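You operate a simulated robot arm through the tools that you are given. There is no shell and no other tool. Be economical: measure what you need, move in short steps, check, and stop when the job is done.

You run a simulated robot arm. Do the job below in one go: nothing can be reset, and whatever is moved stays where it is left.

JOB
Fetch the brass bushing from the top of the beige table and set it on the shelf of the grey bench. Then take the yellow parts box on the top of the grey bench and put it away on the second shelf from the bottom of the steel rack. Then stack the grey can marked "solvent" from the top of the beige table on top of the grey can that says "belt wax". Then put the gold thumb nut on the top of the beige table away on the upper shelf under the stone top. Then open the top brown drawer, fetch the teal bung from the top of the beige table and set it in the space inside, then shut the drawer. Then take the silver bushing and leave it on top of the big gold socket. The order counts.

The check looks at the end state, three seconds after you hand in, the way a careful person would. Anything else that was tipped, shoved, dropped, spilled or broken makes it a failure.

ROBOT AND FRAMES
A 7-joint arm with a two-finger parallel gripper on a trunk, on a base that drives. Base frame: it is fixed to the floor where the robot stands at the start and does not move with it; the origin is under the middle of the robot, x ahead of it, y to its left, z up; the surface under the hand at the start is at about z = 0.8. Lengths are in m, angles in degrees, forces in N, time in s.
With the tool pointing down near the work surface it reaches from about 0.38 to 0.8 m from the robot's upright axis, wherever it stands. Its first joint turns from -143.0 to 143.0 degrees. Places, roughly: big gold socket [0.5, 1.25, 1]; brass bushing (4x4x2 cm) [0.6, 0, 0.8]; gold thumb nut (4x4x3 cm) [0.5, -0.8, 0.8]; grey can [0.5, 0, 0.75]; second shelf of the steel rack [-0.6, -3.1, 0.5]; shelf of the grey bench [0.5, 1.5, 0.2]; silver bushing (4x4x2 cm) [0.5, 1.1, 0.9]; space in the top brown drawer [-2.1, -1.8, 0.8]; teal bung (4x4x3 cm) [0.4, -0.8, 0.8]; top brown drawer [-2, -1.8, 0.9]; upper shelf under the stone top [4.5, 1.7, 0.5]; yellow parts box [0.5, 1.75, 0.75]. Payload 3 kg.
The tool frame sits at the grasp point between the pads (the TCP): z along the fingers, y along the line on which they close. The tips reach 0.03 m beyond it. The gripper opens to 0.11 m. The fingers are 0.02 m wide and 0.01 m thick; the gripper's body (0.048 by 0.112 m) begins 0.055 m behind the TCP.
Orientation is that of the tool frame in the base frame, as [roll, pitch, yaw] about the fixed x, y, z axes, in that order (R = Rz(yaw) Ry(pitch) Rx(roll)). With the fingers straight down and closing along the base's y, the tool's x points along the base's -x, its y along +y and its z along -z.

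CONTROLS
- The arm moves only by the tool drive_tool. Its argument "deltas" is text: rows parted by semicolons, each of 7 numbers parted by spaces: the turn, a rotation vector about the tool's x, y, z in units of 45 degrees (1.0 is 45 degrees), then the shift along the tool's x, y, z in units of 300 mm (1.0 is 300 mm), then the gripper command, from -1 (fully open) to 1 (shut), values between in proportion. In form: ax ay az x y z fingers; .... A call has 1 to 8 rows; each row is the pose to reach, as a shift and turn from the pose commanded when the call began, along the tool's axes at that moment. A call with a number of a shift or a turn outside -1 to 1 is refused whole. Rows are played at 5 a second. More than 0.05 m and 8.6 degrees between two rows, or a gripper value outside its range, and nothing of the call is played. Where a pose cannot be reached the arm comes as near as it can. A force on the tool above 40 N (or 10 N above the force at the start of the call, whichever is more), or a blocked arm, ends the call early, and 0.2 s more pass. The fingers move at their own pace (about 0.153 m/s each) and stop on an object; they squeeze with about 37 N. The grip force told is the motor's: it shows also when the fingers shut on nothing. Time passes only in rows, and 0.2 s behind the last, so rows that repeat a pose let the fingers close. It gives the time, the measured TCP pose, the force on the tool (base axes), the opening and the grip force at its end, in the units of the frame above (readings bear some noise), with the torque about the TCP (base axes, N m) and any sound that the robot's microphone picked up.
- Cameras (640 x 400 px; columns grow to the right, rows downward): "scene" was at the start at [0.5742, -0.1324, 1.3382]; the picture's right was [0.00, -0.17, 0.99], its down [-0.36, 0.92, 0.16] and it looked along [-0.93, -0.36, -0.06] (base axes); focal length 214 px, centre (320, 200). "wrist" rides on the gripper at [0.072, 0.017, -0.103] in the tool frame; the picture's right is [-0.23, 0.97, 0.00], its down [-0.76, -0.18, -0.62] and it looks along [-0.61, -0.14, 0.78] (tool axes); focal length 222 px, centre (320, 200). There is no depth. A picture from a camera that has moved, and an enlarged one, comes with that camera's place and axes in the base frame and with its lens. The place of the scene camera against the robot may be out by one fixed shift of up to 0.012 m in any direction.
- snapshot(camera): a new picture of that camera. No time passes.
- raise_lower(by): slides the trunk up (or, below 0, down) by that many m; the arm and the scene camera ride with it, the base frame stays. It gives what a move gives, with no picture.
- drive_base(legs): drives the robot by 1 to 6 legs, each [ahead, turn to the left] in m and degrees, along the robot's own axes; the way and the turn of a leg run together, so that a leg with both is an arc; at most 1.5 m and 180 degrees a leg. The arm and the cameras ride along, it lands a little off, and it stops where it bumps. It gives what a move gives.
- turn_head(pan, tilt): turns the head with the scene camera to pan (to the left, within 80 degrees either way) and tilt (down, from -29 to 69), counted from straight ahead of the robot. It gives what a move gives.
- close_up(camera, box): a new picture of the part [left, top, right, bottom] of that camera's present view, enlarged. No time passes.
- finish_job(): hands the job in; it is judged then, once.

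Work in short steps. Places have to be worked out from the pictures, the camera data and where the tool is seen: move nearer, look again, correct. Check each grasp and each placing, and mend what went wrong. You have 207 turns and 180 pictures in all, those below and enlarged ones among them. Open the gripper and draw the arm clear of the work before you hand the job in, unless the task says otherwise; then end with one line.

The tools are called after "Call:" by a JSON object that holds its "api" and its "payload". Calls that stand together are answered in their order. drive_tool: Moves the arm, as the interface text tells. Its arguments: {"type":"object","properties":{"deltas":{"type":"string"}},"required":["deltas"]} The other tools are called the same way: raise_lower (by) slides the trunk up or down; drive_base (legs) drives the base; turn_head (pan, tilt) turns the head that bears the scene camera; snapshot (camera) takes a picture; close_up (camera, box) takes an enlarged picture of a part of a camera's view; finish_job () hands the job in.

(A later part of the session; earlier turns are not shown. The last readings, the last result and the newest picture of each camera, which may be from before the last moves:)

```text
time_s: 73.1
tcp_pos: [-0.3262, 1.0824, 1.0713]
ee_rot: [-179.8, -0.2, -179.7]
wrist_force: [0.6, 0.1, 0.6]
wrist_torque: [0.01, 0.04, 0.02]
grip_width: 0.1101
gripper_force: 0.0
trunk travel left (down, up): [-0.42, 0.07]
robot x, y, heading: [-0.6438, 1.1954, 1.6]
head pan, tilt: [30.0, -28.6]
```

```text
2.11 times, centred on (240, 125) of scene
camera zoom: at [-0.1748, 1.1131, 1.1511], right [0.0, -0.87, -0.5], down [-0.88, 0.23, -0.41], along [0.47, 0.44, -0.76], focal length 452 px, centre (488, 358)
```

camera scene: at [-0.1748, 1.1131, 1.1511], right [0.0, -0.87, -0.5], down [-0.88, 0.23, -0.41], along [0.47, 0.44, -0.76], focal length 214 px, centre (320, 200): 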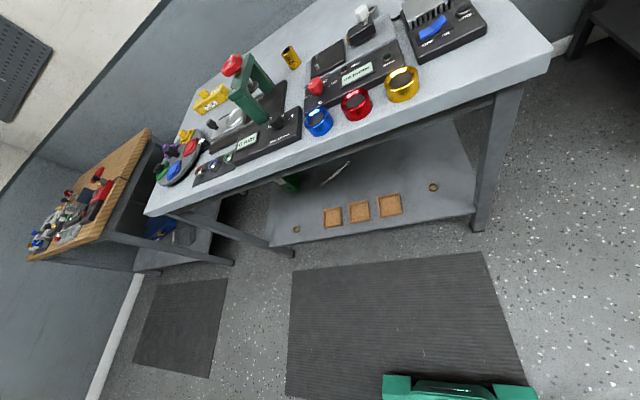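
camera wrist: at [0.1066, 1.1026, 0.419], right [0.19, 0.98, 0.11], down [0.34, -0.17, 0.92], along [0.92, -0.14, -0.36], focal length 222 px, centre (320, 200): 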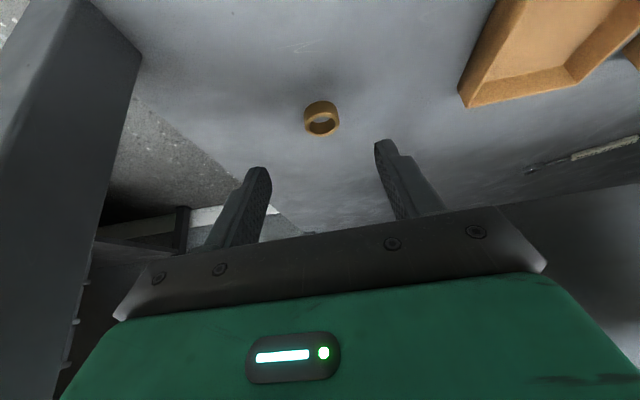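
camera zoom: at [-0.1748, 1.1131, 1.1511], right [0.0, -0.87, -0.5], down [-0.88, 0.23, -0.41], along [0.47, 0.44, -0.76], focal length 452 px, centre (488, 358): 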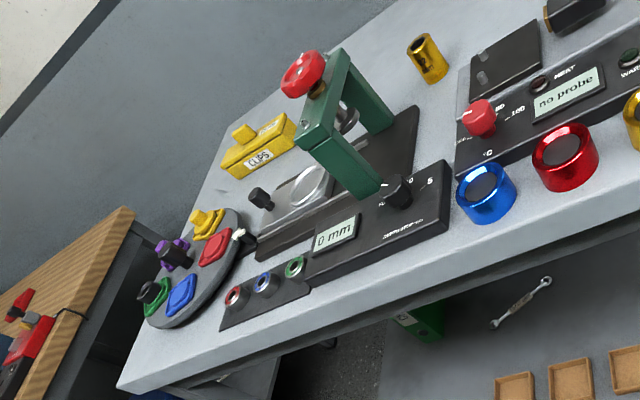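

The box, labelled CLIPS, is at about (0.60, 1.76) at the back of the bench, with a knob on its lid. To get within reach I'll stand sideways to the bench (heading ≈90) close alongside it.

Call:
{"api": "raise_lower", "payload": {"by": 0.07}}

Call:
{"api": "drive_base", "payload": {"legs": [[0, 43.4], [0.48, 0], [0, 30]]}}

```text
time_s: 74.2
tcp_pos: [-0.3258, 1.0832, 1.1416]
ee_rot: [-179.9, -0.2, -179.7]
wrist_force: [0.2, 0.0, 0.7]
wrist_torque: [0.0, 0.02, 0.01]
grip_width: 0.11
gripper_force: 0.2
trunk travel left (down, up): [-0.49, 0.0]
robot x, y, heading: [-0.6399, 1.198, 1.7]
head pan, tilt: [30.0, -28.6]
```

```text
time_s: 80.5
tcp_pos: [-0.1035, 1.8103, 1.1416]
ee_rot: [180.0, -0.7, -106.4]
wrist_force: [-0.6, 0.3, -0.3]
wrist_torque: [-0.03, -0.02, -0.01]
grip_width: 0.1101
gripper_force: 0.0
trunk travel left (down, up): [-0.49, 0.0]
robot x, y, heading: [-0.2864, 1.5335, 75.2]
head pan, tilt: [30.0, -28.6]
```

That's on course. I'll drive the shallow approach, straighten to heading 90, then reverse to sit beside the box.

Call:
{"api": "drive_base", "payload": {"legs": [[0.46, 0], [0.1, 14.8], [-0.38, 0]]}}

Call:
{"api": "turn_head", "payload": {"pan": -35, "tilt": 20}}

Call:
{"api": "snapshot", "payload": {"camera": "scene"}}

```text
time_s: 86.2
tcp_pos: [-0.0477, 2.0103, 1.1436]
ee_rot: [-180.0, -0.8, -91.6]
wrist_force: [0.7, 0.6, -0.2]
wrist_torque: [-0.04, 0.01, 0.01]
grip_width: 0.1102
gripper_force: 0.1
trunk travel left (down, up): [-0.49, 0.0]
robot x, y, heading: [-0.1588, 1.6966, 90.3]
head pan, tilt: [30.0, -28.6]
```

```text
time_s: 87.6
tcp_pos: [-0.0479, 2.0096, 1.1432]
ee_rot: [-179.9, -0.7, -91.5]
wrist_force: [0.7, -1.1, 0.2]
wrist_torque: [-0.02, -0.01, 0.04]
grip_width: 0.1099
gripper_force: 0.1
trunk travel left (down, up): [-0.49, 0.0]
robot x, y, heading: [-0.1568, 1.6937, 90.0]
head pan, tilt: [-35.0, 20.0]
```

```text
142 pictures are left
camera scene: at [0.0086, 2.0826, 1.2051], right [0.82, -0.02, 0.57], down [-0.22, -0.93, 0.29], along [0.53, -0.37, -0.77], focal length 214 px, centre (320, 200)
```

scene: 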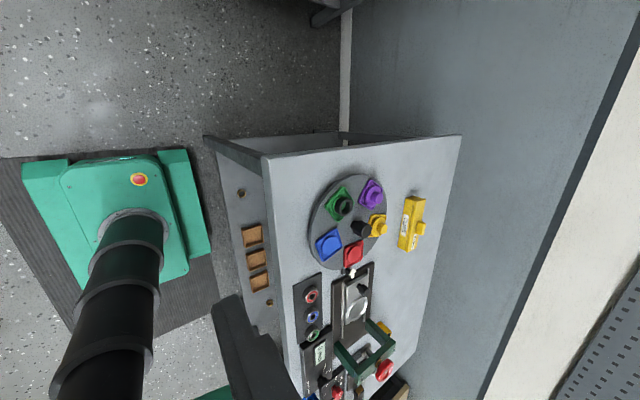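

The base stands well clear beside the bench. I'll zoom on the box to place it.

Call:
{"api": "close_up", "payload": {"camera": "scene", "box": [300, 130, 480, 290]}}

```text
2.50 times, centred on (390, 210) of scene
camera zoom: at [0.0086, 2.0826, 1.2051], right [0.82, -0.02, 0.57], down [-0.22, -0.93, 0.29], along [0.53, -0.37, -0.77], focal length 536 px, centre (145, 175)
```

zoom: 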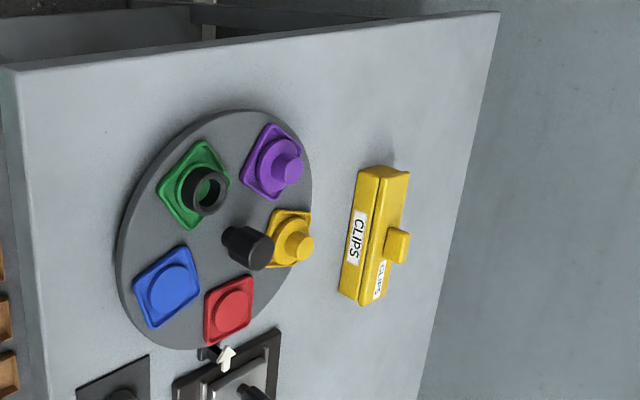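

The box occupies about x 0.569–0.624, y 1.665–1.838, with its top near z≈0.885. I'll move the open gripper, closing along x, towards a point above it.

Call:
{"api": "drive_tool", "payload": {"deltas": "0 0 -0.01 0.06 -0.14 0 -1;0 0 -0.02 0.12 -0.28 0 -1;0 0 -0.03 0.18 -0.42 0 -1;0 0 -0.033 0.24 -0.56 0 -1;0 0 -0.033 0.3 -0.7 0 -1;0 0 -0.033 0.36 -0.84 0 -1;0 0 -0.033 0.42 -0.98 0 -1"}}

Call:
{"api": "drive_tool", "payload": {"deltas": "0 0 0 0.06 -0.14 0 -1;0 0 0 0.12 -0.28 0 -1;0 0 0 0.18 -0.42 0 -1;0 0 0 0.24 -0.56 0 -1;0 0 0 0.3 -0.7 0 -1;0 0 0 0.36 -0.84 0 -1;0 0 0 0.4 -0.98 0 -1"}}

Call:
{"api": "turn_head", "payload": {"pan": 0, "tilt": 45}}

Call:
{"api": "snapshot", "payload": {"camera": "wrist"}}

Call:
{"api": "snapshot", "payload": {"camera": "scene"}}

```text
time_s: 89.2
tcp_pos: [0.243, 1.8708, 1.1478]
ee_rot: [-180.0, -0.7, -90.1]
wrist_force: [0.1, 0.0, 0.1]
wrist_torque: [0.0, -0.02, 0.0]
grip_width: 0.1101
gripper_force: 0.1
trunk travel left (down, up): [-0.49, 0.0]
robot x, y, heading: [-0.1609, 1.6964, 90.4]
head pan, tilt: [-35.0, 20.0]
```

```text
time_s: 90.8
tcp_pos: [0.5326, 1.7519, 1.1469]
ee_rot: [179.9, -0.6, -90.2]
wrist_force: [0.0, -0.1, 1.2]
wrist_torque: [-0.02, 0.0, 0.02]
grip_width: 0.1101
gripper_force: 0.0
trunk travel left (down, up): [-0.49, 0.0]
robot x, y, heading: [-0.159, 1.6929, 90.0]
head pan, tilt: [-35.0, 20.0]
```

```text
time_s: 91.8
tcp_pos: [0.5339, 1.7518, 1.1468]
ee_rot: [179.9, -0.6, -90.1]
wrist_force: [-0.5, -0.6, -0.5]
wrist_torque: [-0.01, 0.0, -0.02]
grip_width: 0.1098
gripper_force: 0.1
trunk travel left (down, up): [-0.49, 0.0]
robot x, y, heading: [-0.1578, 1.6922, 90.2]
head pan, tilt: [0.0, 45.0]
```

```text
140 pictures are left
camera wrist: at [0.5151, 1.6794, 1.2528], right [-0.97, 0.23, 0.0], down [0.18, 0.77, 0.61], along [0.14, 0.6, -0.79], focal length 222 px, centre (320, 200)
```

wrist: 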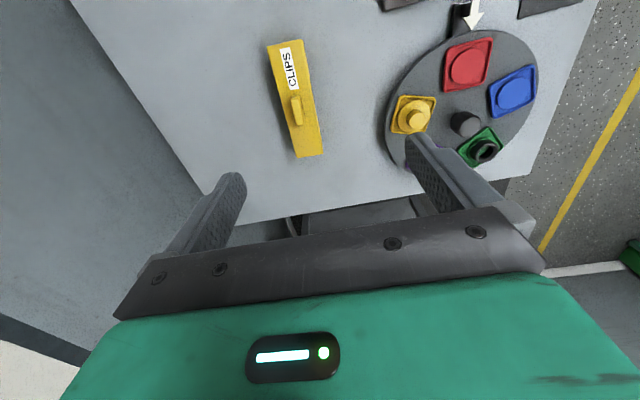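

```text
139 pictures are left
camera scene: at [0.5335, 1.7876, 1.2052], right [1.0, 0.0, 0.0], down [0.0, -0.7, 0.71], along [0.0, -0.71, -0.7], focal length 214 px, centre (320, 200)
```

scene: 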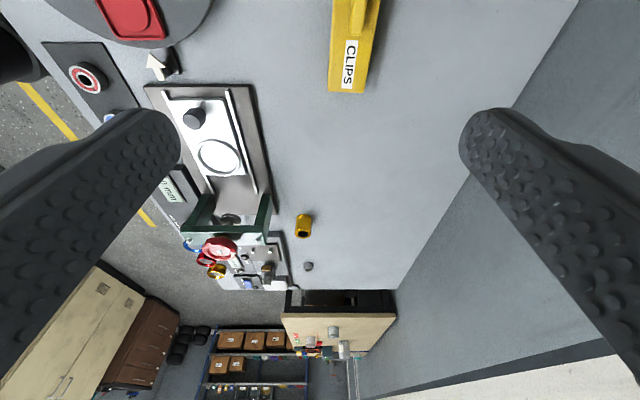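

The box centre is refined to (0.570, 1.756) and it's nearly square to the gripper. I'll come down partway above it.

Call:
{"api": "drive_tool", "payload": {"deltas": "0 0 0 -0.003 -0.04 0.13 -1;0 0 0 -0.006 -0.08 0.26 -1;0 0 0 -0.01 -0.12 0.39 -1;0 0 0 -0.013 -0.12 0.52 -1;0 0 0 -0.013 -0.12 0.6 -1;0 0 0 -0.013 -0.12 0.6 -1"}}

Call:
{"api": "snapshot", "payload": {"camera": "wrist"}}

Call:
{"api": "snapshot", "payload": {"camera": "scene"}}

```text
time_s: 93.2
tcp_pos: [0.5709, 1.7578, 0.9669]
ee_rot: [-180.0, -0.6, -90.1]
wrist_force: [1.2, 0.3, -0.3]
wrist_torque: [0.01, -0.03, -0.01]
grip_width: 0.1099
gripper_force: 0.1
trunk travel left (down, up): [-0.49, 0.0]
robot x, y, heading: [-0.1569, 1.6944, 90.5]
head pan, tilt: [0.0, 45.0]
```

```text
138 pictures are left
camera wrist: at [0.5538, 1.6859, 1.0716], right [-0.97, 0.23, 0.0], down [0.18, 0.77, 0.61], along [0.14, 0.6, -0.79], focal length 222 px, centre (320, 200)
```

wrist: 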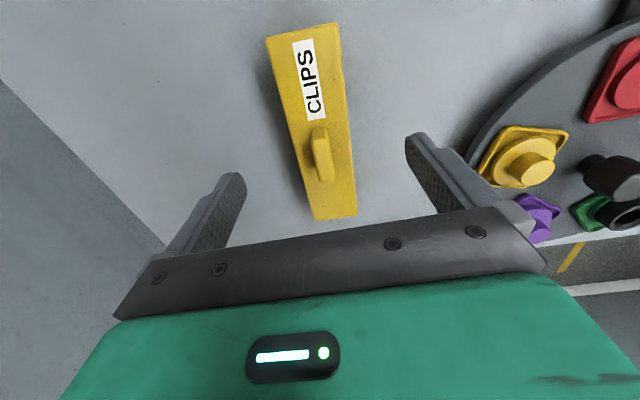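

```text
137 pictures are left
camera scene: at [0.572, 1.7941, 1.024], right [1.0, 0.0, 0.0], down [0.0, -0.7, 0.71], along [0.0, -0.71, -0.7], focal length 214 px, centre (320, 200)
```

scene: 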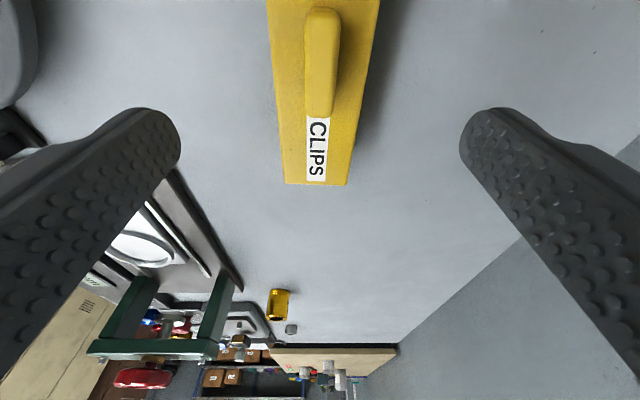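

It's aligned. I'll yaw slightly, shift 8 mm along the box, and descend to straddle it.

Call:
{"api": "drive_tool", "payload": {"deltas": "0 0 0.03 -0.02 0.003 0.08 -1;0 0 0.06 -0.027 0.006 0.16 -1;0 0 0.06 -0.027 0.006 0.22 -1;0 0 0.06 -0.027 0.006 0.255 -1;0 0 0.06 -0.027 0.006 0.255 -1"}}

Call:
{"api": "snapshot", "payload": {"camera": "scene"}}

Call:
{"api": "snapshot", "payload": {"camera": "wrist"}}

```text
time_s: 94.4
tcp_pos: [0.5686, 1.7644, 0.8895]
ee_rot: [179.9, -0.7, -92.8]
wrist_force: [0.3, -0.2, -0.7]
wrist_torque: [0.02, -0.02, -0.02]
grip_width: 0.11
gripper_force: 0.1
trunk travel left (down, up): [-0.49, 0.0]
robot x, y, heading: [-0.1575, 1.6951, 90.2]
head pan, tilt: [0.0, 45.0]
```

```text
136 pictures are left
camera scene: at [0.5722, 1.8004, 0.9467], right [1.0, -0.05, 0.0], down [-0.03, -0.7, 0.72], along [-0.04, -0.71, -0.7], focal length 214 px, centre (320, 200)
```

scene: 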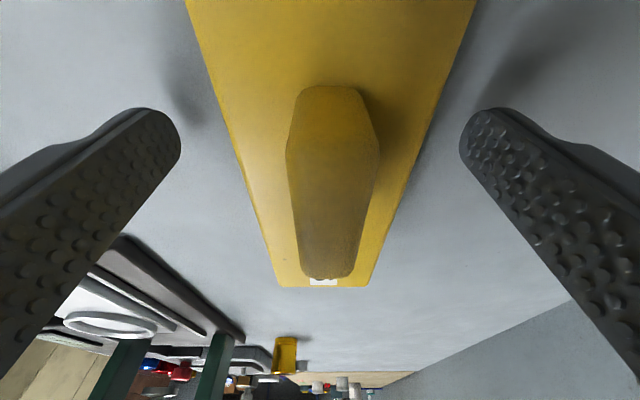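

```text
135 pictures are left
camera wrist: at [0.5487, 1.6932, 0.9943], right [-0.96, 0.28, 0.0], down [0.22, 0.76, 0.61], along [0.17, 0.59, -0.79], focal length 222 px, centre (320, 200)
```

wrist: 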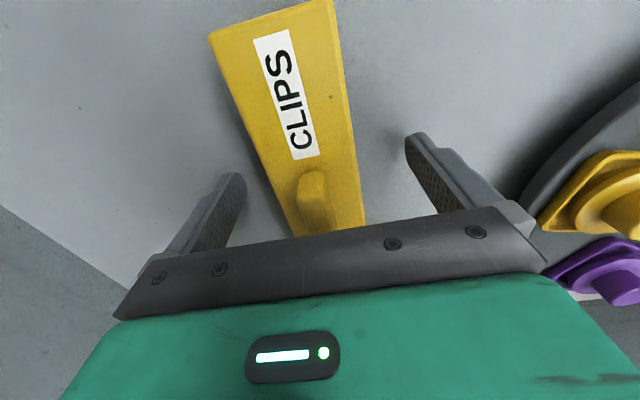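

The fingers straddle the box. I'll come down 5 mm and close.

Call:
{"api": "drive_tool", "payload": {"deltas": "0 0 0 0 0 0.017 -1;0 0 0 0 0 0.017 -0.3;0 0 0 0 0 0.017 1;0 0 0 0 0 0.017 1;0 0 0 0 0 0.017 1"}}

Call:
{"api": "drive_tool", "payload": {"deltas": "0 0 0 0 0 -0.05 1;0 0 0 0 0 -0.1 1;0 0 0 0 0 -0.15 1"}}

Call:
{"api": "snapshot", "payload": {"camera": "scene"}}

Call:
{"api": "snapshot", "payload": {"camera": "wrist"}}

```text
time_s: 95.6
tcp_pos: [0.5689, 1.7648, 0.8845]
ee_rot: [-179.9, -0.6, -92.8]
wrist_force: [-0.5, 0.1, 0.1]
wrist_torque: [0.0, 0.0, 0.01]
grip_width: 0.0495
gripper_force: 36.8
trunk travel left (down, up): [-0.49, 0.0]
robot x, y, heading: [-0.1581, 1.6959, 89.9]
head pan, tilt: [0.0, 45.0]
```

```text
time_s: 96.4
tcp_pos: [0.5681, 1.7643, 0.9291]
ee_rot: [179.8, -0.7, -92.7]
wrist_force: [0.8, 0.8, -1.8]
wrist_torque: [0.04, 0.0, 0.05]
grip_width: 0.0495
gripper_force: 37.2
trunk travel left (down, up): [-0.49, 0.0]
robot x, y, heading: [-0.1597, 1.6946, 90.4]
head pan, tilt: [0.0, 45.0]
```

```text
134 pictures are left
camera scene: at [0.572, 1.8004, 0.9862], right [1.0, -0.05, 0.0], down [-0.03, -0.7, 0.72], along [-0.04, -0.71, -0.7], focal length 214 px, centre (320, 200)
```

scene: 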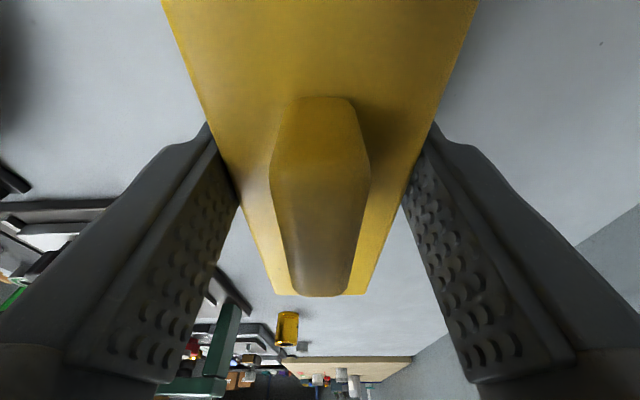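

```text
133 pictures are left
camera wrist: at [0.5486, 1.6932, 1.0339], right [-0.96, 0.27, 0.0], down [0.22, 0.76, 0.61], along [0.17, 0.59, -0.79], focal length 222 px, centre (320, 200)
```

wrist: 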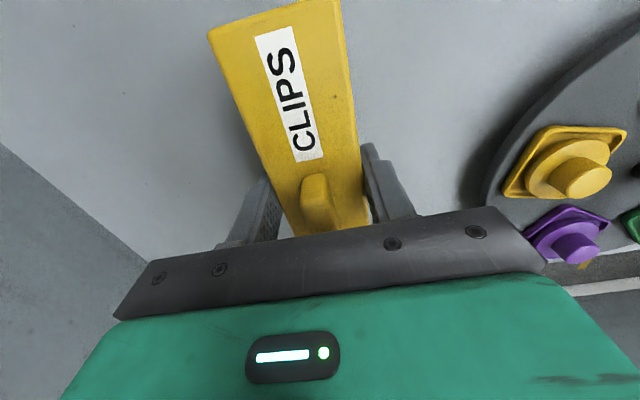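

The box is held, 0.0495 m wide. I'll lift it to z≈1.15 and retract towards the robot.

Call:
{"api": "drive_tool", "payload": {"deltas": "0 0 0 0 0 -0.1 1;0 0 0 0 0 -0.2 1;0 0 0 0 0 -0.3 1;0 0 0 0 0 -0.4 1;0 0 0 0 0 -0.5 1;0 0 0 0 0 -0.6 1;0 0 0 0 0 -0.7 1;0 0 0 0 0 -0.74 1"}}

Call:
{"api": "drive_tool", "payload": {"deltas": "0 0 0 -0.04 0.12 0 1;0 0 0 -0.1 0.24 0 1;0 0 0 -0.16 0.36 0 1;0 0 0 -0.22 0.48 0 1;0 0 0 -0.28 0.6 0 1;0 0 0 -0.34 0.72 0 1;0 0 0 -0.4 0.84 0 1;0 0 0 -0.45 0.96 0 1"}}

Call:
{"api": "drive_tool", "payload": {"deltas": "0 0 0 -0.04 0.12 0 1;0 0 0 -0.1 0.24 0 1;0 0 0 -0.16 0.36 0 1;0 0 0 -0.22 0.48 0 1;0 0 0 -0.28 0.6 0 1;0 0 0 -0.34 0.72 0 1;0 0 0 -0.4 0.84 0 1;0 0 0 -0.45 0.96 0 1"}}

Call:
{"api": "snapshot", "payload": {"camera": "wrist"}}

```text
time_s: 98.2
tcp_pos: [0.5699, 1.7675, 1.1511]
ee_rot: [179.9, -0.6, -92.8]
wrist_force: [-0.2, 0.2, -1.4]
wrist_torque: [0.01, -0.02, -0.01]
grip_width: 0.0497
gripper_force: 36.8
trunk travel left (down, up): [-0.49, 0.0]
robot x, y, heading: [-0.1623, 1.6969, 90.3]
head pan, tilt: [0.0, 45.0]
```

```text
time_s: 100.0
tcp_pos: [0.2915, 1.9191, 1.1498]
ee_rot: [-180.0, -0.6, -92.9]
wrist_force: [0.9, 0.1, -3.0]
wrist_torque: [0.0, 0.03, 0.0]
grip_width: 0.0498
gripper_force: 37.0
trunk travel left (down, up): [-0.49, 0.0]
robot x, y, heading: [-0.1567, 1.6965, 90.0]
head pan, tilt: [0.0, 45.0]
```

```text
time_s: 101.8
tcp_pos: [0.0072, 2.0668, 1.148]
ee_rot: [-180.0, -0.6, -93.0]
wrist_force: [0.1, 1.2, -1.8]
wrist_torque: [-0.01, -0.02, -0.02]
grip_width: 0.0495
gripper_force: 37.1
trunk travel left (down, up): [-0.49, 0.0]
robot x, y, heading: [-0.1588, 1.6917, 90.1]
head pan, tilt: [0.0, 45.0]
```

```text
132 pictures are left
camera wrist: at [-0.0126, 1.9947, 1.2529], right [-0.96, 0.28, 0.0], down [0.22, 0.76, 0.62], along [0.17, 0.59, -0.79], focal length 222 px, centre (320, 200)
```

wrist: 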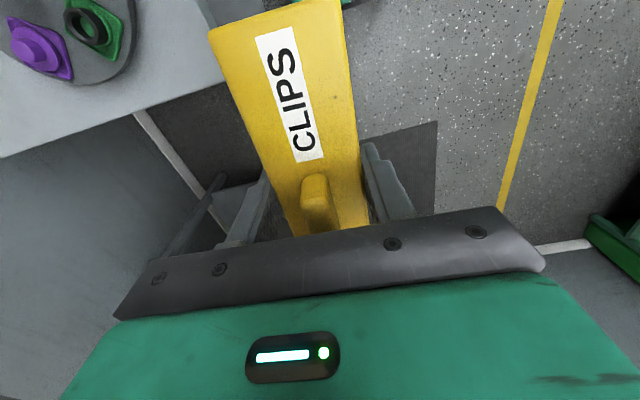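

The box is secure. I'll reverse clear of the bench, turn round over the open floor, and head for the steel rack.

Call:
{"api": "drive_base", "payload": {"legs": [[-1.2, 0], [0, 170], [1.2, 0], [0.9, 0]]}}

Call:
{"api": "turn_head", "payload": {"pan": 0, "tilt": -29}}

Call:
{"api": "snapshot", "payload": {"camera": "scene"}}

Call:
{"api": "snapshot", "payload": {"camera": "wrist"}}

```text
time_s: 112.3
tcp_pos: [-0.5586, 0.5449, 1.148]
ee_rot: [180.0, -0.8, 18.4]
wrist_force: [0.5, -0.2, -2.5]
wrist_torque: [0.05, 0.04, 0.02]
grip_width: 0.0498
gripper_force: 37.1
trunk travel left (down, up): [-0.49, 0.0]
robot x, y, heading: [-0.1769, 0.5859, -158.5]
head pan, tilt: [0.0, 45.0]
stopped in leg 2: the robot was blocked; the commanded pose is now the measured one
```

```text
time_s: 113.7
tcp_pos: [-0.5597, 0.5441, 1.15]
ee_rot: [-180.0, -0.7, 18.4]
wrist_force: [-0.3, -0.3, -1.7]
wrist_torque: [0.03, 0.01, -0.02]
grip_width: 0.0498
gripper_force: 36.8
trunk travel left (down, up): [-0.49, 0.0]
robot x, y, heading: [-0.176, 0.5861, -158.7]
head pan, tilt: [0.0, -28.6]
```

```text
131 pictures are left
camera scene: at [-0.7018, 0.4931, 1.2185], right [-0.31, 0.95, 0.0], down [0.84, 0.28, -0.47], along [-0.44, -0.15, -0.88], focal length 214 px, centre (320, 200)
```

scene: 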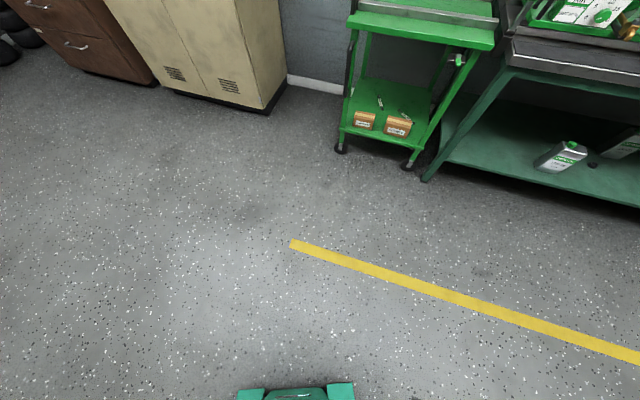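

```text
130 pictures are left
camera wrist: at [-0.4871, 0.5496, 1.2535], right [0.09, -1.0, 0.0], down [-0.79, -0.07, 0.61], along [-0.61, -0.05, -0.79], focal length 222 px, centre (320, 200)
```

wrist: 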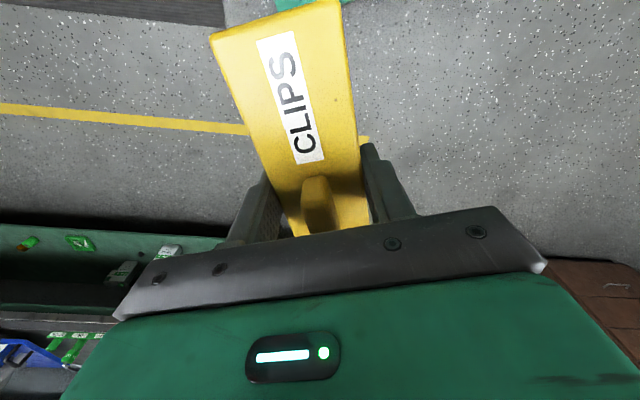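

The turn was blocked, probably by the rear corner. I'll look back at the base.

Call:
{"api": "turn_head", "payload": {"pan": 35, "tilt": 55}}

Call:
{"api": "snapshot", "payload": {"camera": "scene"}}

Call:
{"api": "turn_head", "payload": {"pan": -35, "tilt": 55}}

Call:
{"api": "snapshot", "payload": {"camera": "scene"}}

```text
time_s: 115.3
tcp_pos: [-0.5604, 0.5449, 1.1483]
ee_rot: [180.0, -0.9, 18.4]
wrist_force: [0.6, 0.2, -1.2]
wrist_torque: [-0.01, 0.0, 0.01]
grip_width: 0.0496
gripper_force: 36.7
trunk travel left (down, up): [-0.49, 0.0]
robot x, y, heading: [-0.1758, 0.5828, -158.7]
head pan, tilt: [35.0, 55.0]
```

```text
129 pictures are left
camera scene: at [-0.5709, 0.4929, 1.2281], right [-0.25, 0.78, -0.57], down [0.39, 0.62, 0.68], along [0.89, -0.05, -0.46], focal length 214 px, centre (320, 200)
```

scene: 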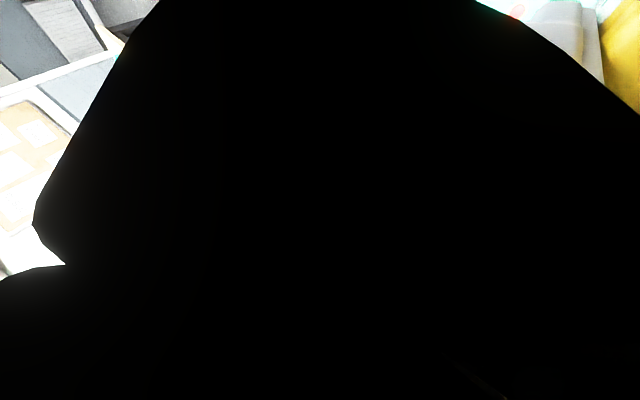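

```text
time_s: 116.7
tcp_pos: [-0.5593, 0.5434, 1.1476]
ee_rot: [180.0, -0.8, 18.4]
wrist_force: [-0.7, 0.2, -2.0]
wrist_torque: [0.04, -0.04, -0.02]
grip_width: 0.0498
gripper_force: 36.7
trunk travel left (down, up): [-0.49, 0.0]
robot x, y, heading: [-0.1749, 0.584, -158.4]
head pan, tilt: [-35.0, 55.0]
```

```text
128 pictures are left
camera scene: at [-0.5968, 0.5714, 1.2281], right [-0.27, 0.78, 0.57], down [0.68, -0.27, 0.68], along [0.68, 0.57, -0.46], focal length 214 px, centre (320, 200)
```

scene: 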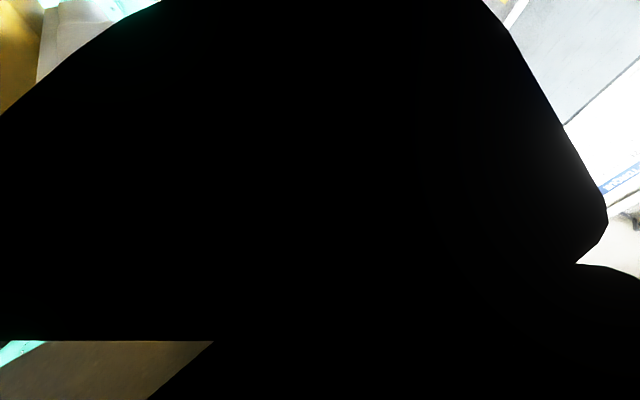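

I'll drive forward away from the furniture into open floor, then finish the turn.

Call:
{"api": "drive_base", "payload": {"legs": [[0.3, 0], [0, 62]]}}

Call:
{"api": "turn_head", "payload": {"pan": 70, "tilt": 10}}

Call:
{"api": "snapshot", "payload": {"camera": "scene"}}

```text
time_s: 121.5
tcp_pos: [-0.5966, 0.115, 1.1481]
ee_rot: [179.9, -0.7, 80.1]
wrist_force: [-0.2, -0.1, -1.5]
wrist_torque: [0.03, 0.02, 0.03]
grip_width: 0.0496
gripper_force: 36.8
trunk travel left (down, up): [-0.49, 0.0]
robot x, y, heading: [-0.4876, 0.477, -97.3]
head pan, tilt: [-35.0, 55.0]
```

```text
time_s: 123.3
tcp_pos: [-0.5957, 0.1154, 1.1491]
ee_rot: [-180.0, -0.6, 80.0]
wrist_force: [-0.1, 0.2, -1.3]
wrist_torque: [0.01, 0.03, -0.02]
grip_width: 0.0497
gripper_force: 37.0
trunk travel left (down, up): [-0.49, 0.0]
robot x, y, heading: [-0.4869, 0.479, -97.4]
head pan, tilt: [70.0, 10.0]
```

```text
127 pictures are left
camera scene: at [-0.5261, 0.0025, 1.255], right [-0.34, 0.07, -0.94], down [0.01, 1.0, 0.07], along [0.94, 0.01, -0.34], focal length 214 px, centre (320, 200)
```

scene: 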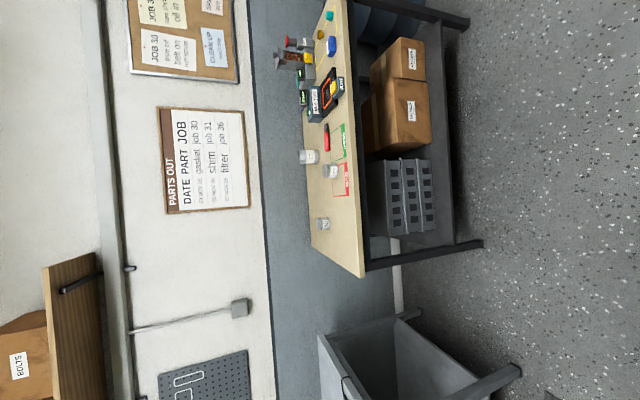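

The table is untouched. I'll continue to the rack area and stop at y≈-1.8 to look.

Call:
{"api": "drive_base", "payload": {"legs": [[0, 4], [1.2, 0], [1.05, 0]]}}

Call:
{"api": "turn_head", "payload": {"pan": 0, "tilt": -29}}

Call:
{"api": "snapshot", "payload": {"camera": "scene"}}

Call:
{"api": "snapshot", "payload": {"camera": "wrist"}}

```text
time_s: 134.9
tcp_pos: [-0.7238, -2.1382, 1.1492]
ee_rot: [180.0, -0.7, 82.4]
wrist_force: [0.7, -0.3, -1.8]
wrist_torque: [0.02, 0.03, -0.02]
grip_width: 0.0496
gripper_force: 37.2
trunk travel left (down, up): [-0.49, 0.0]
robot x, y, heading: [-0.6307, -1.7695, -95.1]
head pan, tilt: [70.0, 10.0]
```

```text
time_s: 136.3
tcp_pos: [-0.7234, -2.1381, 1.1495]
ee_rot: [180.0, -0.8, 82.4]
wrist_force: [-0.1, -0.2, -2.0]
wrist_torque: [0.01, -0.03, 0.0]
grip_width: 0.0497
gripper_force: 36.8
trunk travel left (down, up): [-0.49, 0.0]
robot x, y, heading: [-0.6314, -1.7742, -94.9]
head pan, tilt: [0.0, -28.6]
```

```text
126 pictures are left
camera scene: at [-0.742, -2.2908, 1.2195], right [-0.99, 0.13, 0.0], down [0.12, 0.88, -0.47], along [-0.06, -0.46, -0.88], focal length 214 px, centre (320, 200)
```

scene: 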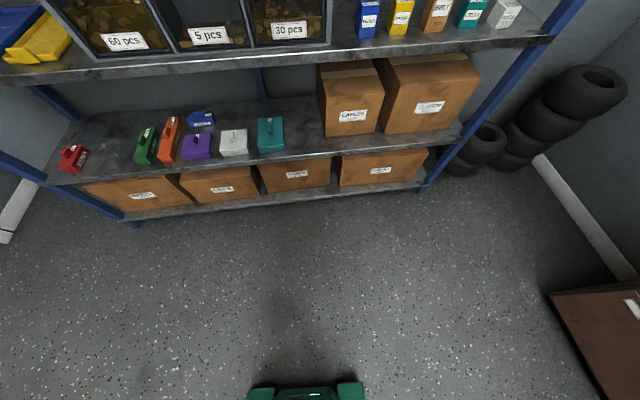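

```text
125 pictures are left
camera wrist: at [-0.6972, -2.0703, 1.2544], right [0.94, -0.35, 0.0], down [-0.28, -0.74, 0.61], along [-0.22, -0.57, -0.79], focal length 222 px, centre (320, 200)
```

wrist: 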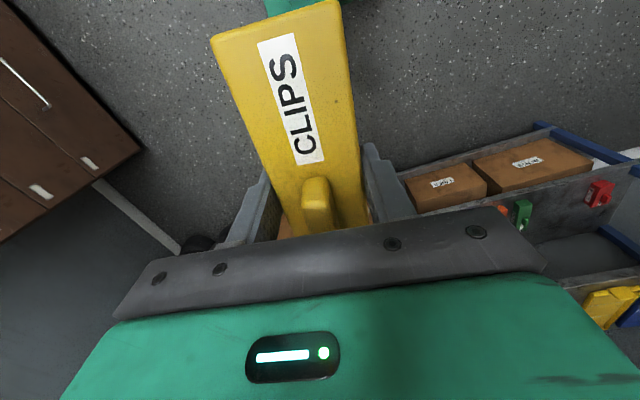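

The second shelf holds other parts boxes, and there looks to be a gap between the teal box and the cartons. I'll zoom in to measure it.

Call:
{"api": "close_up", "payload": {"camera": "scene", "box": [220, 40, 480, 220]}}

Call:
{"api": "close_up", "payload": {"camera": "scene", "box": [0, 40, 260, 220]}}

```text
2.22 times, centred on (350, 130) of scene
camera zoom: at [-0.742, -2.2908, 1.2195], right [-0.99, 0.13, 0.0], down [0.12, 0.88, -0.47], along [-0.06, -0.46, -0.88], focal length 477 px, centre (253, 356)
```

zoom: 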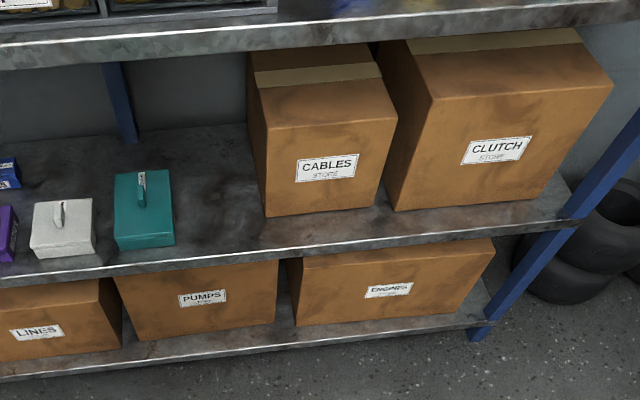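

```text
2.22 times, centred on (130, 130) of scene
camera zoom: at [-0.742, -2.2908, 1.2195], right [-0.99, 0.13, 0.0], down [0.12, 0.88, -0.47], along [-0.06, -0.46, -0.88], focal length 477 px, centre (742, 356)
```

zoom: 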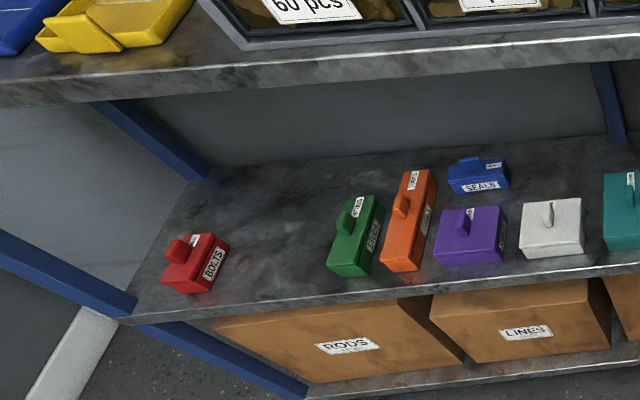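

The gap between the red and green boxes is about 0.19 m wide with low neighbours, centred at x≈0.07, so I'll use that one. I'll drive to stand in front of it.

Call:
{"api": "drive_base", "payload": {"legs": [[0, 75], [0.8, 0], [0, -70], [0.15, 0]]}}

Call:
{"api": "snapshot", "payload": {"camera": "scene"}}

```text
time_s: 148.0
tcp_pos: [0.1519, -2.5469, 1.1484]
ee_rot: [-180.0, -0.8, 94.0]
wrist_force: [0.2, -0.2, -1.3]
wrist_torque: [0.01, 0.05, 0.0]
grip_width: 0.0496
gripper_force: 37.3
trunk travel left (down, up): [-0.49, 0.0]
robot x, y, heading: [0.1917, -2.1592, -83.3]
head pan, tilt: [0.0, -28.6]
```

```text
122 pictures are left
camera scene: at [0.1636, -2.6999, 1.2194], right [-1.0, -0.07, 0.0], down [-0.06, 0.88, -0.47], along [0.03, -0.47, -0.88], focal length 214 px, centre (320, 200)
```

scene: 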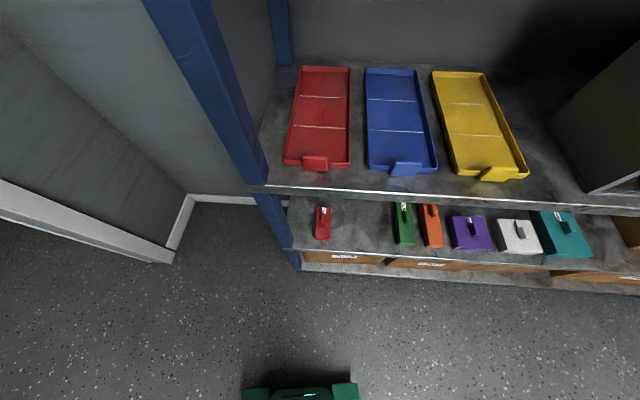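

The gap runs from x≈-0.08 to 0.14, so I'll target x≈0.033. Shelf 2 is near z≈0.48 with its front at y≈-2.91, and the next shelf's lip is at z≈0.855. I'll lower the trunk, then tilt and align the tool in front of the rack.

Call:
{"api": "raise_lower", "payload": {"by": -0.4}}

Call:
{"api": "drive_tool", "payload": {"deltas": "0 -0.1 0.01 0 -0.05 0.04 1;0 -0.2 0.025 0 -0.1 0.08 1;0 -0.3 0.035 0 -0.15 0.12 1;0 -0.4 0.05 0 -0.2 0.16 1;0 -0.5 0.06 0 -0.25 0.2 1;0 -0.6 0.07 0 -0.3 0.24 1;0 -0.7 0.08 0 -0.35 0.28 1;0 -0.78 0.089 0 -0.397 0.3 1"}}

Call:
{"api": "snapshot", "payload": {"camera": "wrist"}}

Call:
{"api": "snapshot", "payload": {"camera": "scene"}}

```text
time_s: 151.9
tcp_pos: [0.1523, -2.5451, 0.7501]
ee_rot: [180.0, -0.8, 94.1]
wrist_force: [-0.5, 0.3, -1.0]
wrist_torque: [0.0, 0.03, 0.01]
grip_width: 0.0497
gripper_force: 36.9
trunk travel left (down, up): [-0.09, 0.4]
robot x, y, heading: [0.192, -2.1655, -83.4]
head pan, tilt: [0.0, -28.6]
```

```text
time_s: 153.7
tcp_pos: [-0.0127, -2.6124, 0.7111]
ee_rot: [178.5, 34.3, 89.4]
wrist_force: [-1.2, -0.5, -2.5]
wrist_torque: [0.04, -0.07, -0.01]
grip_width: 0.0496
gripper_force: 37.0
out of reach, approached as far as the arm can: row 3, 4, 5, 6, 7, 8
trunk travel left (down, up): [-0.09, 0.4]
robot x, y, heading: [0.1897, -2.1664, -83.3]
head pan, tilt: [0.0, -28.6]
```

```text
121 pictures are left
camera wrist: at [0.0024, -2.4951, 0.756], right [0.97, -0.18, 0.15], down [-0.2, -0.28, 0.94], along [-0.13, -0.94, -0.31], focal length 222 px, centre (320, 200)
```

wrist: 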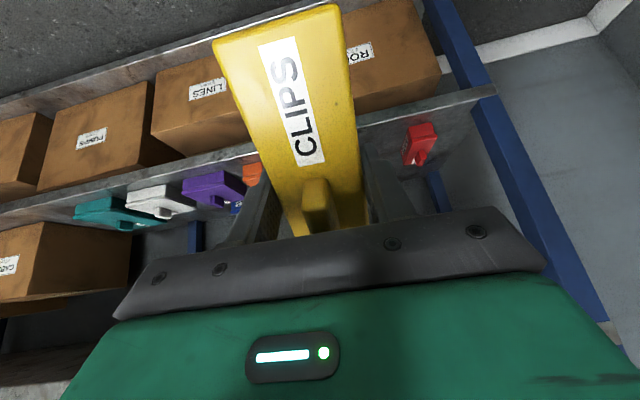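

```text
120 pictures are left
camera scene: at [-0.0144, -2.7044, 0.8562], right [-1.0, 0.0, -0.02], down [0.02, 0.45, -0.89], along [0.01, -0.89, -0.45], focal length 214 px, centre (320, 200)
```

scene: 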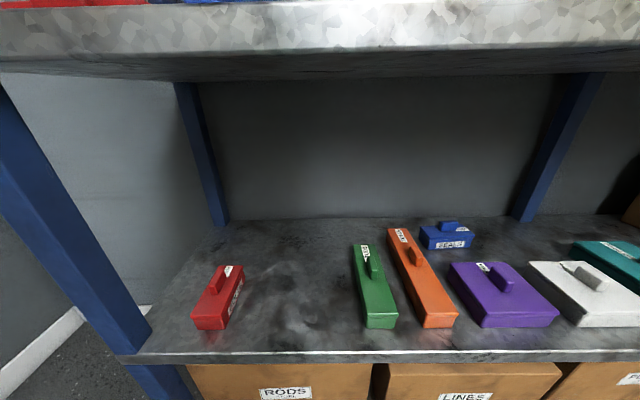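

I have a good view: shelf 2's top is at z≈0.467 and the gap centre is x≈0.039. I'll advance towards the gap, still in front of the shelf lip.

Call:
{"api": "drive_tool", "payload": {"deltas": "0 0 0 -0.06 0.03 0.096 1;0 0 0 -0.12 0.06 0.192 1;0 0 0 -0.18 0.09 0.288 1;0 0 0 -0.24 0.115 0.384 1;0 0 0 -0.3 0.144 0.48 1;0 0 0 -0.365 0.173 0.577 1;0 0 0 -0.365 0.173 0.577 1"}}

Call:
{"api": "snapshot", "payload": {"camera": "wrist"}}

```text
time_s: 155.3
tcp_pos: [0.0388, -2.798, 0.6335]
ee_rot: [178.5, 34.3, 89.5]
wrist_force: [-0.2, 0.3, -2.1]
wrist_torque: [0.02, 0.01, -0.01]
grip_width: 0.0498
gripper_force: 36.8
trunk travel left (down, up): [-0.09, 0.4]
robot x, y, heading: [0.1879, -2.1644, -83.3]
head pan, tilt: [0.0, -28.6]
```

```text
119 pictures are left
camera wrist: at [0.0539, -2.6801, 0.6792], right [0.97, -0.18, 0.15], down [-0.2, -0.28, 0.94], along [-0.13, -0.94, -0.31], focal length 222 px, centre (320, 200)
```

wrist: 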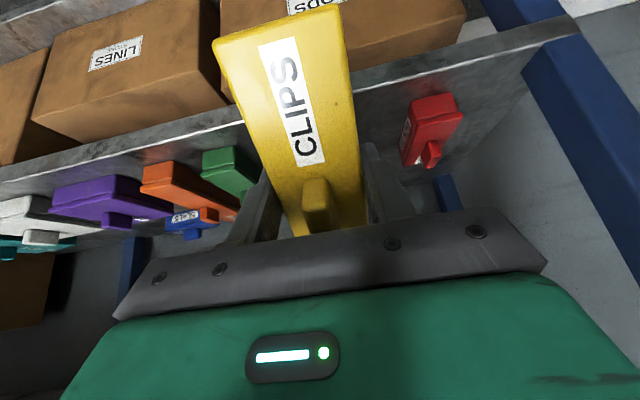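

The rear end of the box hangs lower, about 0.08 below the TCP. I'll go in over the shelf at TCP z≈0.60.

Call:
{"api": "drive_tool", "payload": {"deltas": "0 0 0 -0.1 0 0.095 1;0 0 0 -0.2 0 0.19 1;0 0 0 -0.3 0 0.285 1;0 0 0 -0.4 0 0.38 1;0 0 0 -0.492 0 0.473 1;0 0 0 -0.492 0 0.473 1"}}

Call:
{"api": "snapshot", "payload": {"camera": "wrist"}}

Call:
{"api": "turn_head", "payload": {"pan": 75, "tilt": 30}}

Call:
{"api": "snapshot", "payload": {"camera": "scene"}}

```text
time_s: 156.7
tcp_pos: [0.0404, -3.0002, 0.5978]
ee_rot: [178.6, 34.3, 89.6]
wrist_force: [0.1, 0.0, -1.6]
wrist_torque: [0.01, 0.03, -0.01]
grip_width: 0.0495
gripper_force: 37.3
trunk travel left (down, up): [-0.09, 0.4]
robot x, y, heading: [0.1878, -2.1665, -83.5]
head pan, tilt: [0.0, -28.6]
```

```text
118 pictures are left
camera wrist: at [0.0553, -2.8828, 0.6435], right [0.97, -0.18, 0.15], down [-0.2, -0.28, 0.94], along [-0.13, -0.94, -0.31], focal length 222 px, centre (320, 200)
```

wrist: 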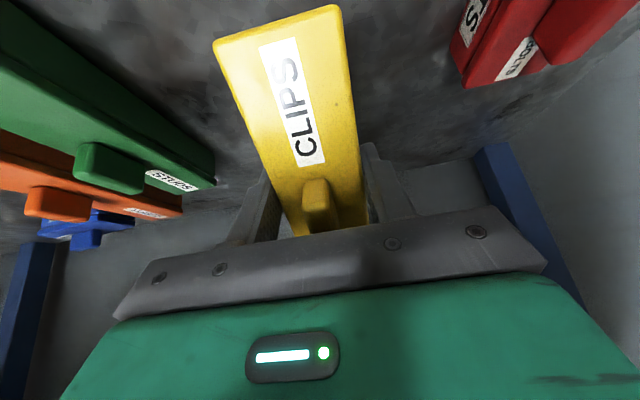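

```text
time_s: 158.1
tcp_pos: [0.04, -2.9992, 0.597]
ee_rot: [178.6, 34.2, 89.4]
wrist_force: [0.7, -0.2, -1.1]
wrist_torque: [0.01, -0.01, 0.01]
grip_width: 0.0497
gripper_force: 36.9
trunk travel left (down, up): [-0.09, 0.4]
robot x, y, heading: [0.1892, -2.1662, -83.3]
head pan, tilt: [75.0, 30.0]
```

```text
117 pictures are left
camera scene: at [0.1261, -2.9938, 0.7312], right [-0.24, -0.55, -0.8], down [-0.48, 0.79, -0.39], along [0.84, 0.29, -0.45], focal length 214 px, centre (320, 200)
```

scene: 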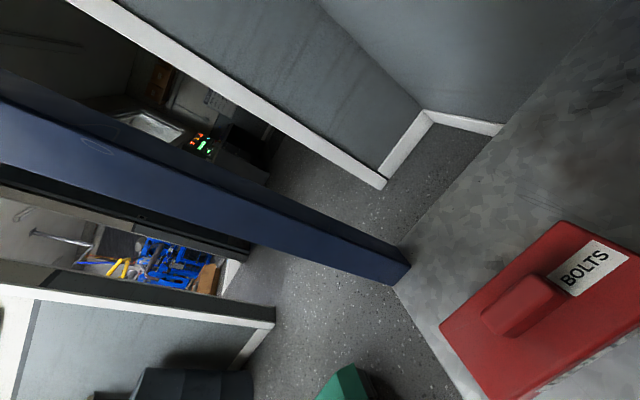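

All clear around it. I'll lower slowly so the rear edge touches and the box levels itself in the grip.

Call:
{"api": "drive_tool", "payload": {"deltas": "0 0 0 0.025 0 0.05 1;0 0 0 0.05 0 0.1 1;0 0 0 0.065 0 0.14 1;0 0 0 0.08 0 0.17 1;0 0 0 0.092 0 0.2 1;0 0 0 0.103 0 0.225 1;0 0 0 0.115 0 0.25 1;0 0 0 0.127 0 0.27 1"}}

Call:
{"api": "snapshot", "payload": {"camera": "wrist"}}

Call:
{"api": "turn_head", "payload": {"pan": 0, "tilt": 45}}

Call:
{"api": "snapshot", "payload": {"camera": "scene"}}

```text
time_s: 159.6
tcp_pos: [0.0396, -3.0138, 0.531]
ee_rot: [178.5, 34.6, 89.5]
wrist_force: [-0.1, -0.3, 21.2]
wrist_torque: [1.03, 0.63, -0.05]
grip_width: 0.0499
gripper_force: 37.6
trunk travel left (down, up): [-0.09, 0.4]
robot x, y, heading: [0.1881, -2.1643, -83.2]
head pan, tilt: [75.0, 30.0]
stopped in row 7: the force on the tool passed its limit at 65 N (the readings are from after the stop); the commanded pose is now the measured one
```

```text
116 pictures are left
camera wrist: at [0.055, -2.8958, 0.5758], right [0.97, -0.18, 0.15], down [-0.2, -0.27, 0.94], along [-0.13, -0.94, -0.3], focal length 222 px, centre (320, 200)
```

wrist: 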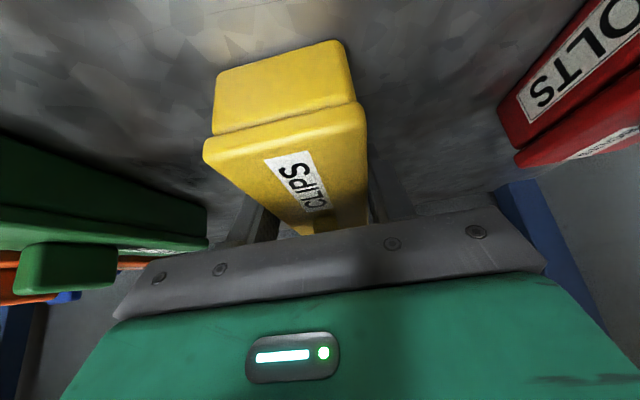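

```text
time_s: 161.1
tcp_pos: [0.0401, -3.0128, 0.5312]
ee_rot: [178.6, 34.6, 89.5]
wrist_force: [-7.5, -14.3, 34.8]
wrist_torque: [-0.17, 1.18, 0.4]
grip_width: 0.0497
gripper_force: 36.6
trunk travel left (down, up): [-0.09, 0.4]
robot x, y, heading: [0.1899, -2.1606, -83.4]
head pan, tilt: [0.0, 45.0]
```

```text
115 pictures are left
camera scene: at [0.0397, -3.0211, 0.6022], right [-1.0, 0.0, -0.02], down [-0.01, 0.98, 0.18], along [0.02, 0.18, -0.98], focal length 214 px, centre (320, 200)
```

scene: 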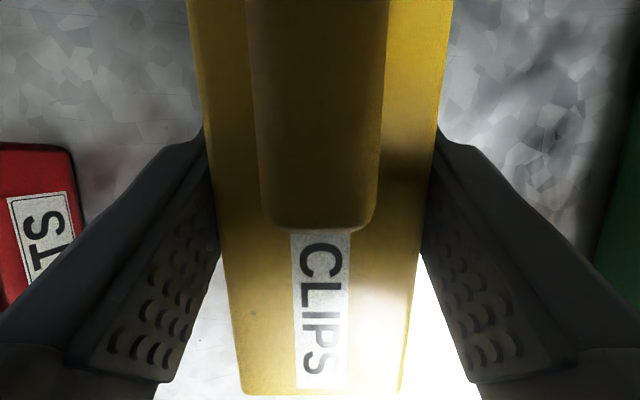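

The box has levelled itself against the shelf. I'll ease off slightly and open just enough.

Call:
{"api": "drive_tool", "payload": {"deltas": "0 0 0 -0.004 0 -0.006 1;0 0 0 -0.004 0 -0.006 0.05;0 0 0 -0.004 0 -0.006 -0.2;0 0 0 -0.004 0 -0.006 -0.3;0 0 0 -0.004 0 -0.006 -0.3"}}

Call:
{"api": "snapshot", "payload": {"camera": "wrist"}}

Call:
{"api": "snapshot", "payload": {"camera": "scene"}}

```text
time_s: 162.2
tcp_pos: [0.0428, -3.0118, 0.5309]
ee_rot: [178.5, 34.3, 89.6]
wrist_force: [23.6, 3.9, 25.1]
wrist_torque: [-0.15, 0.13, 0.16]
grip_width: 0.0603
gripper_force: 0.1
trunk travel left (down, up): [-0.09, 0.4]
robot x, y, heading: [0.1919, -2.1685, -83.1]
head pan, tilt: [0.0, 45.0]
```

```text
114 pictures are left
camera wrist: at [0.0571, -2.8948, 0.5766], right [0.97, -0.18, 0.15], down [-0.2, -0.28, 0.94], along [-0.13, -0.94, -0.31], focal length 222 px, centre (320, 200)
```

wrist: 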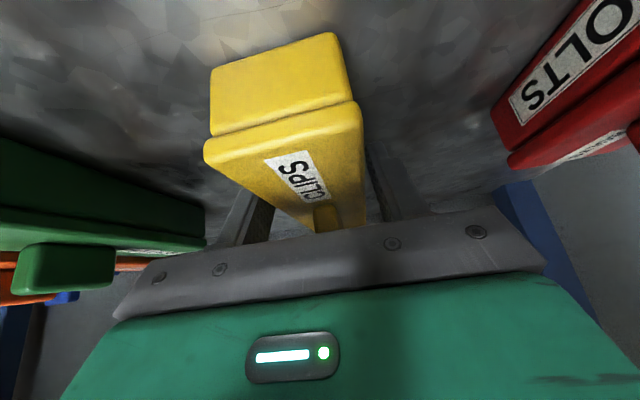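

```text
113 pictures are left
camera scene: at [0.0419, -3.0205, 0.6024], right [-1.0, -0.01, -0.02], down [-0.01, 0.98, 0.18], along [0.02, 0.18, -0.98], focal length 214 px, centre (320, 200)
```

scene: 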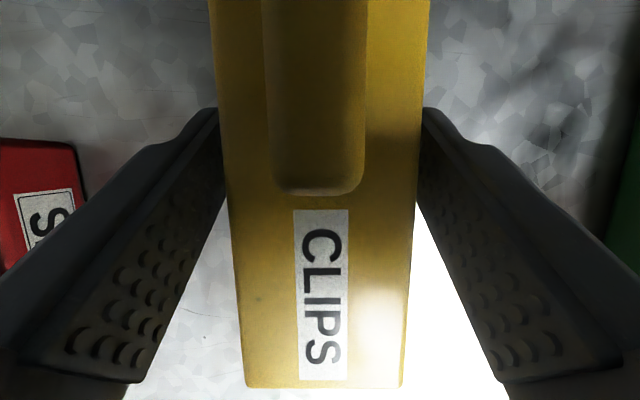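

The box is flat and the tips are lightly on the shelf at z≈0.50. I'll draw back along the tool axis.

Call:
{"api": "drive_tool", "payload": {"deltas": "0 0 0 0 0 -0.015 -0.3;0 0 0 0 0 -0.04 -0.4;0 0 0 0 0 -0.08 -0.4;0 0 0 0 0 -0.13 -0.4;0 0 0 0 0 -0.2 -0.4;0 0 0 0 0 -0.28 -0.4"}}

Call:
{"api": "snapshot", "payload": {"camera": "wrist"}}

Call:
{"api": "snapshot", "payload": {"camera": "scene"}}

```text
time_s: 163.7
tcp_pos: [0.0375, -2.9665, 0.6001]
ee_rot: [178.5, 34.4, 89.5]
wrist_force: [-0.6, 1.1, -0.7]
wrist_torque: [0.02, -0.01, 0.01]
grip_width: 0.0771
gripper_force: 0.0
trunk travel left (down, up): [-0.09, 0.4]
robot x, y, heading: [0.1881, -2.165, -83.6]
head pan, tilt: [0.0, 45.0]
```

```text
112 pictures are left
camera wrist: at [0.0527, -2.85, 0.6462], right [0.97, -0.18, 0.15], down [-0.2, -0.28, 0.94], along [-0.13, -0.94, -0.31], focal length 222 px, centre (320, 200)
```

wrist: 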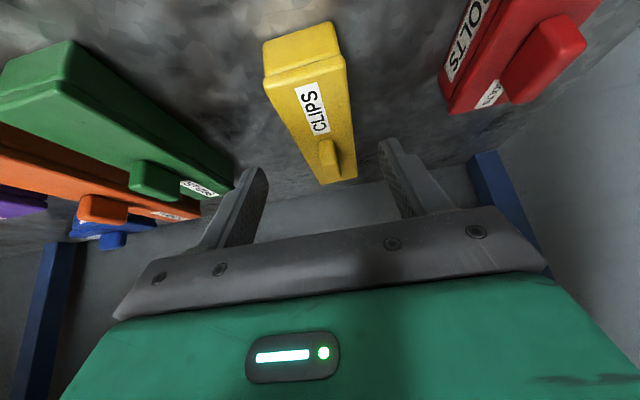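

```text
111 pictures are left
camera scene: at [0.0372, -2.9756, 0.6721], right [-1.0, 0.0, -0.02], down [-0.01, 0.98, 0.18], along [0.02, 0.18, -0.98], focal length 214 px, centre (320, 200)
```

scene: 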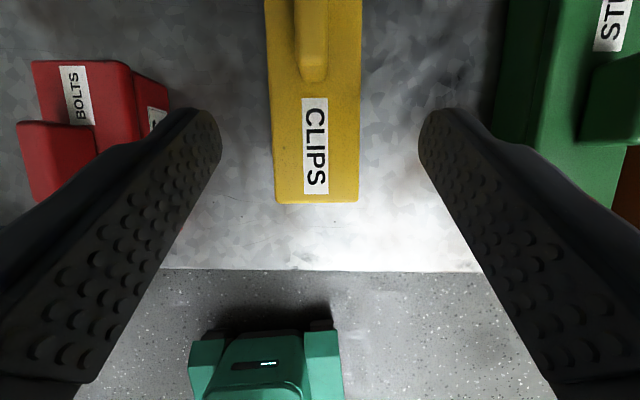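

The yellow box sits neatly on the second shelf. I'll withdraw the hand, back off the base and raise the trunk.

Call:
{"api": "drive_tool", "payload": {"deltas": "0 0 0 0.09 0 -0.1 -0.4;0 0 0 0.18 0 -0.2 -0.4;0 0 0 0.27 0 -0.3 -0.4;0 0 0 0.36 0 -0.4 -0.4;0 0 0 0.457 0 -0.513 -0.4"}}

Call:
{"api": "drive_base", "payload": {"legs": [[-0.4, 0]]}}

Call:
{"api": "raise_lower", "payload": {"by": 0.4}}

Call:
{"api": "drive_tool", "payload": {"deltas": "0 0.12 0 -0.05 0 -0.02 -1;0 0.24 0 -0.1 0 -0.04 -1;0 0.36 0 -0.15 0 -0.06 -1;0 0.48 0 -0.2 0 -0.08 -1;0 0.6 0 -0.25 0 -0.1 -1;0 0.7 0 -0.3 0 -0.12 -1;0 0.76 0 -0.3 0 -0.12 -1"}}

```text
time_s: 164.8
tcp_pos: [0.0398, -2.7659, 0.6463]
ee_rot: [178.5, 34.4, 89.5]
wrist_force: [1.0, -0.2, 0.3]
wrist_torque: [0.01, 0.01, 0.0]
grip_width: 0.0772
gripper_force: 0.1
trunk travel left (down, up): [-0.09, 0.4]
robot x, y, heading: [0.1893, -2.1616, -83.2]
head pan, tilt: [0.0, 45.0]
```

```text
time_s: 167.3
tcp_pos: [-0.0126, -2.3748, 0.6471]
ee_rot: [178.5, 34.3, 88.6]
wrist_force: [0.5, -0.2, -0.6]
wrist_torque: [-0.02, -0.03, -0.02]
grip_width: 0.077
gripper_force: 0.0
trunk travel left (down, up): [-0.09, 0.4]
robot x, y, heading: [0.146, -1.775, -83.9]
head pan, tilt: [0.0, 45.0]
```

```text
time_s: 171.1
tcp_pos: [-0.0132, -2.3748, 1.0469]
ee_rot: [178.5, 34.3, 88.6]
wrist_force: [0.0, 0.0, -0.2]
wrist_torque: [0.02, -0.01, -0.01]
grip_width: 0.077
gripper_force: 0.0
trunk travel left (down, up): [-0.49, 0.0]
robot x, y, heading: [0.1456, -1.7753, -84.1]
head pan, tilt: [0.0, 45.0]
```

```text
time_s: 172.7
tcp_pos: [-0.016, -2.4293, 1.1298]
ee_rot: [178.9, 0.2, 89.4]
wrist_force: [-0.3, 0.5, 0.4]
wrist_torque: [-0.02, 0.0, 0.03]
grip_width: 0.1101
gripper_force: 0.0
trunk travel left (down, up): [-0.49, 0.0]
robot x, y, heading: [0.1456, -1.7746, -84.0]
head pan, tilt: [0.0, 45.0]
```

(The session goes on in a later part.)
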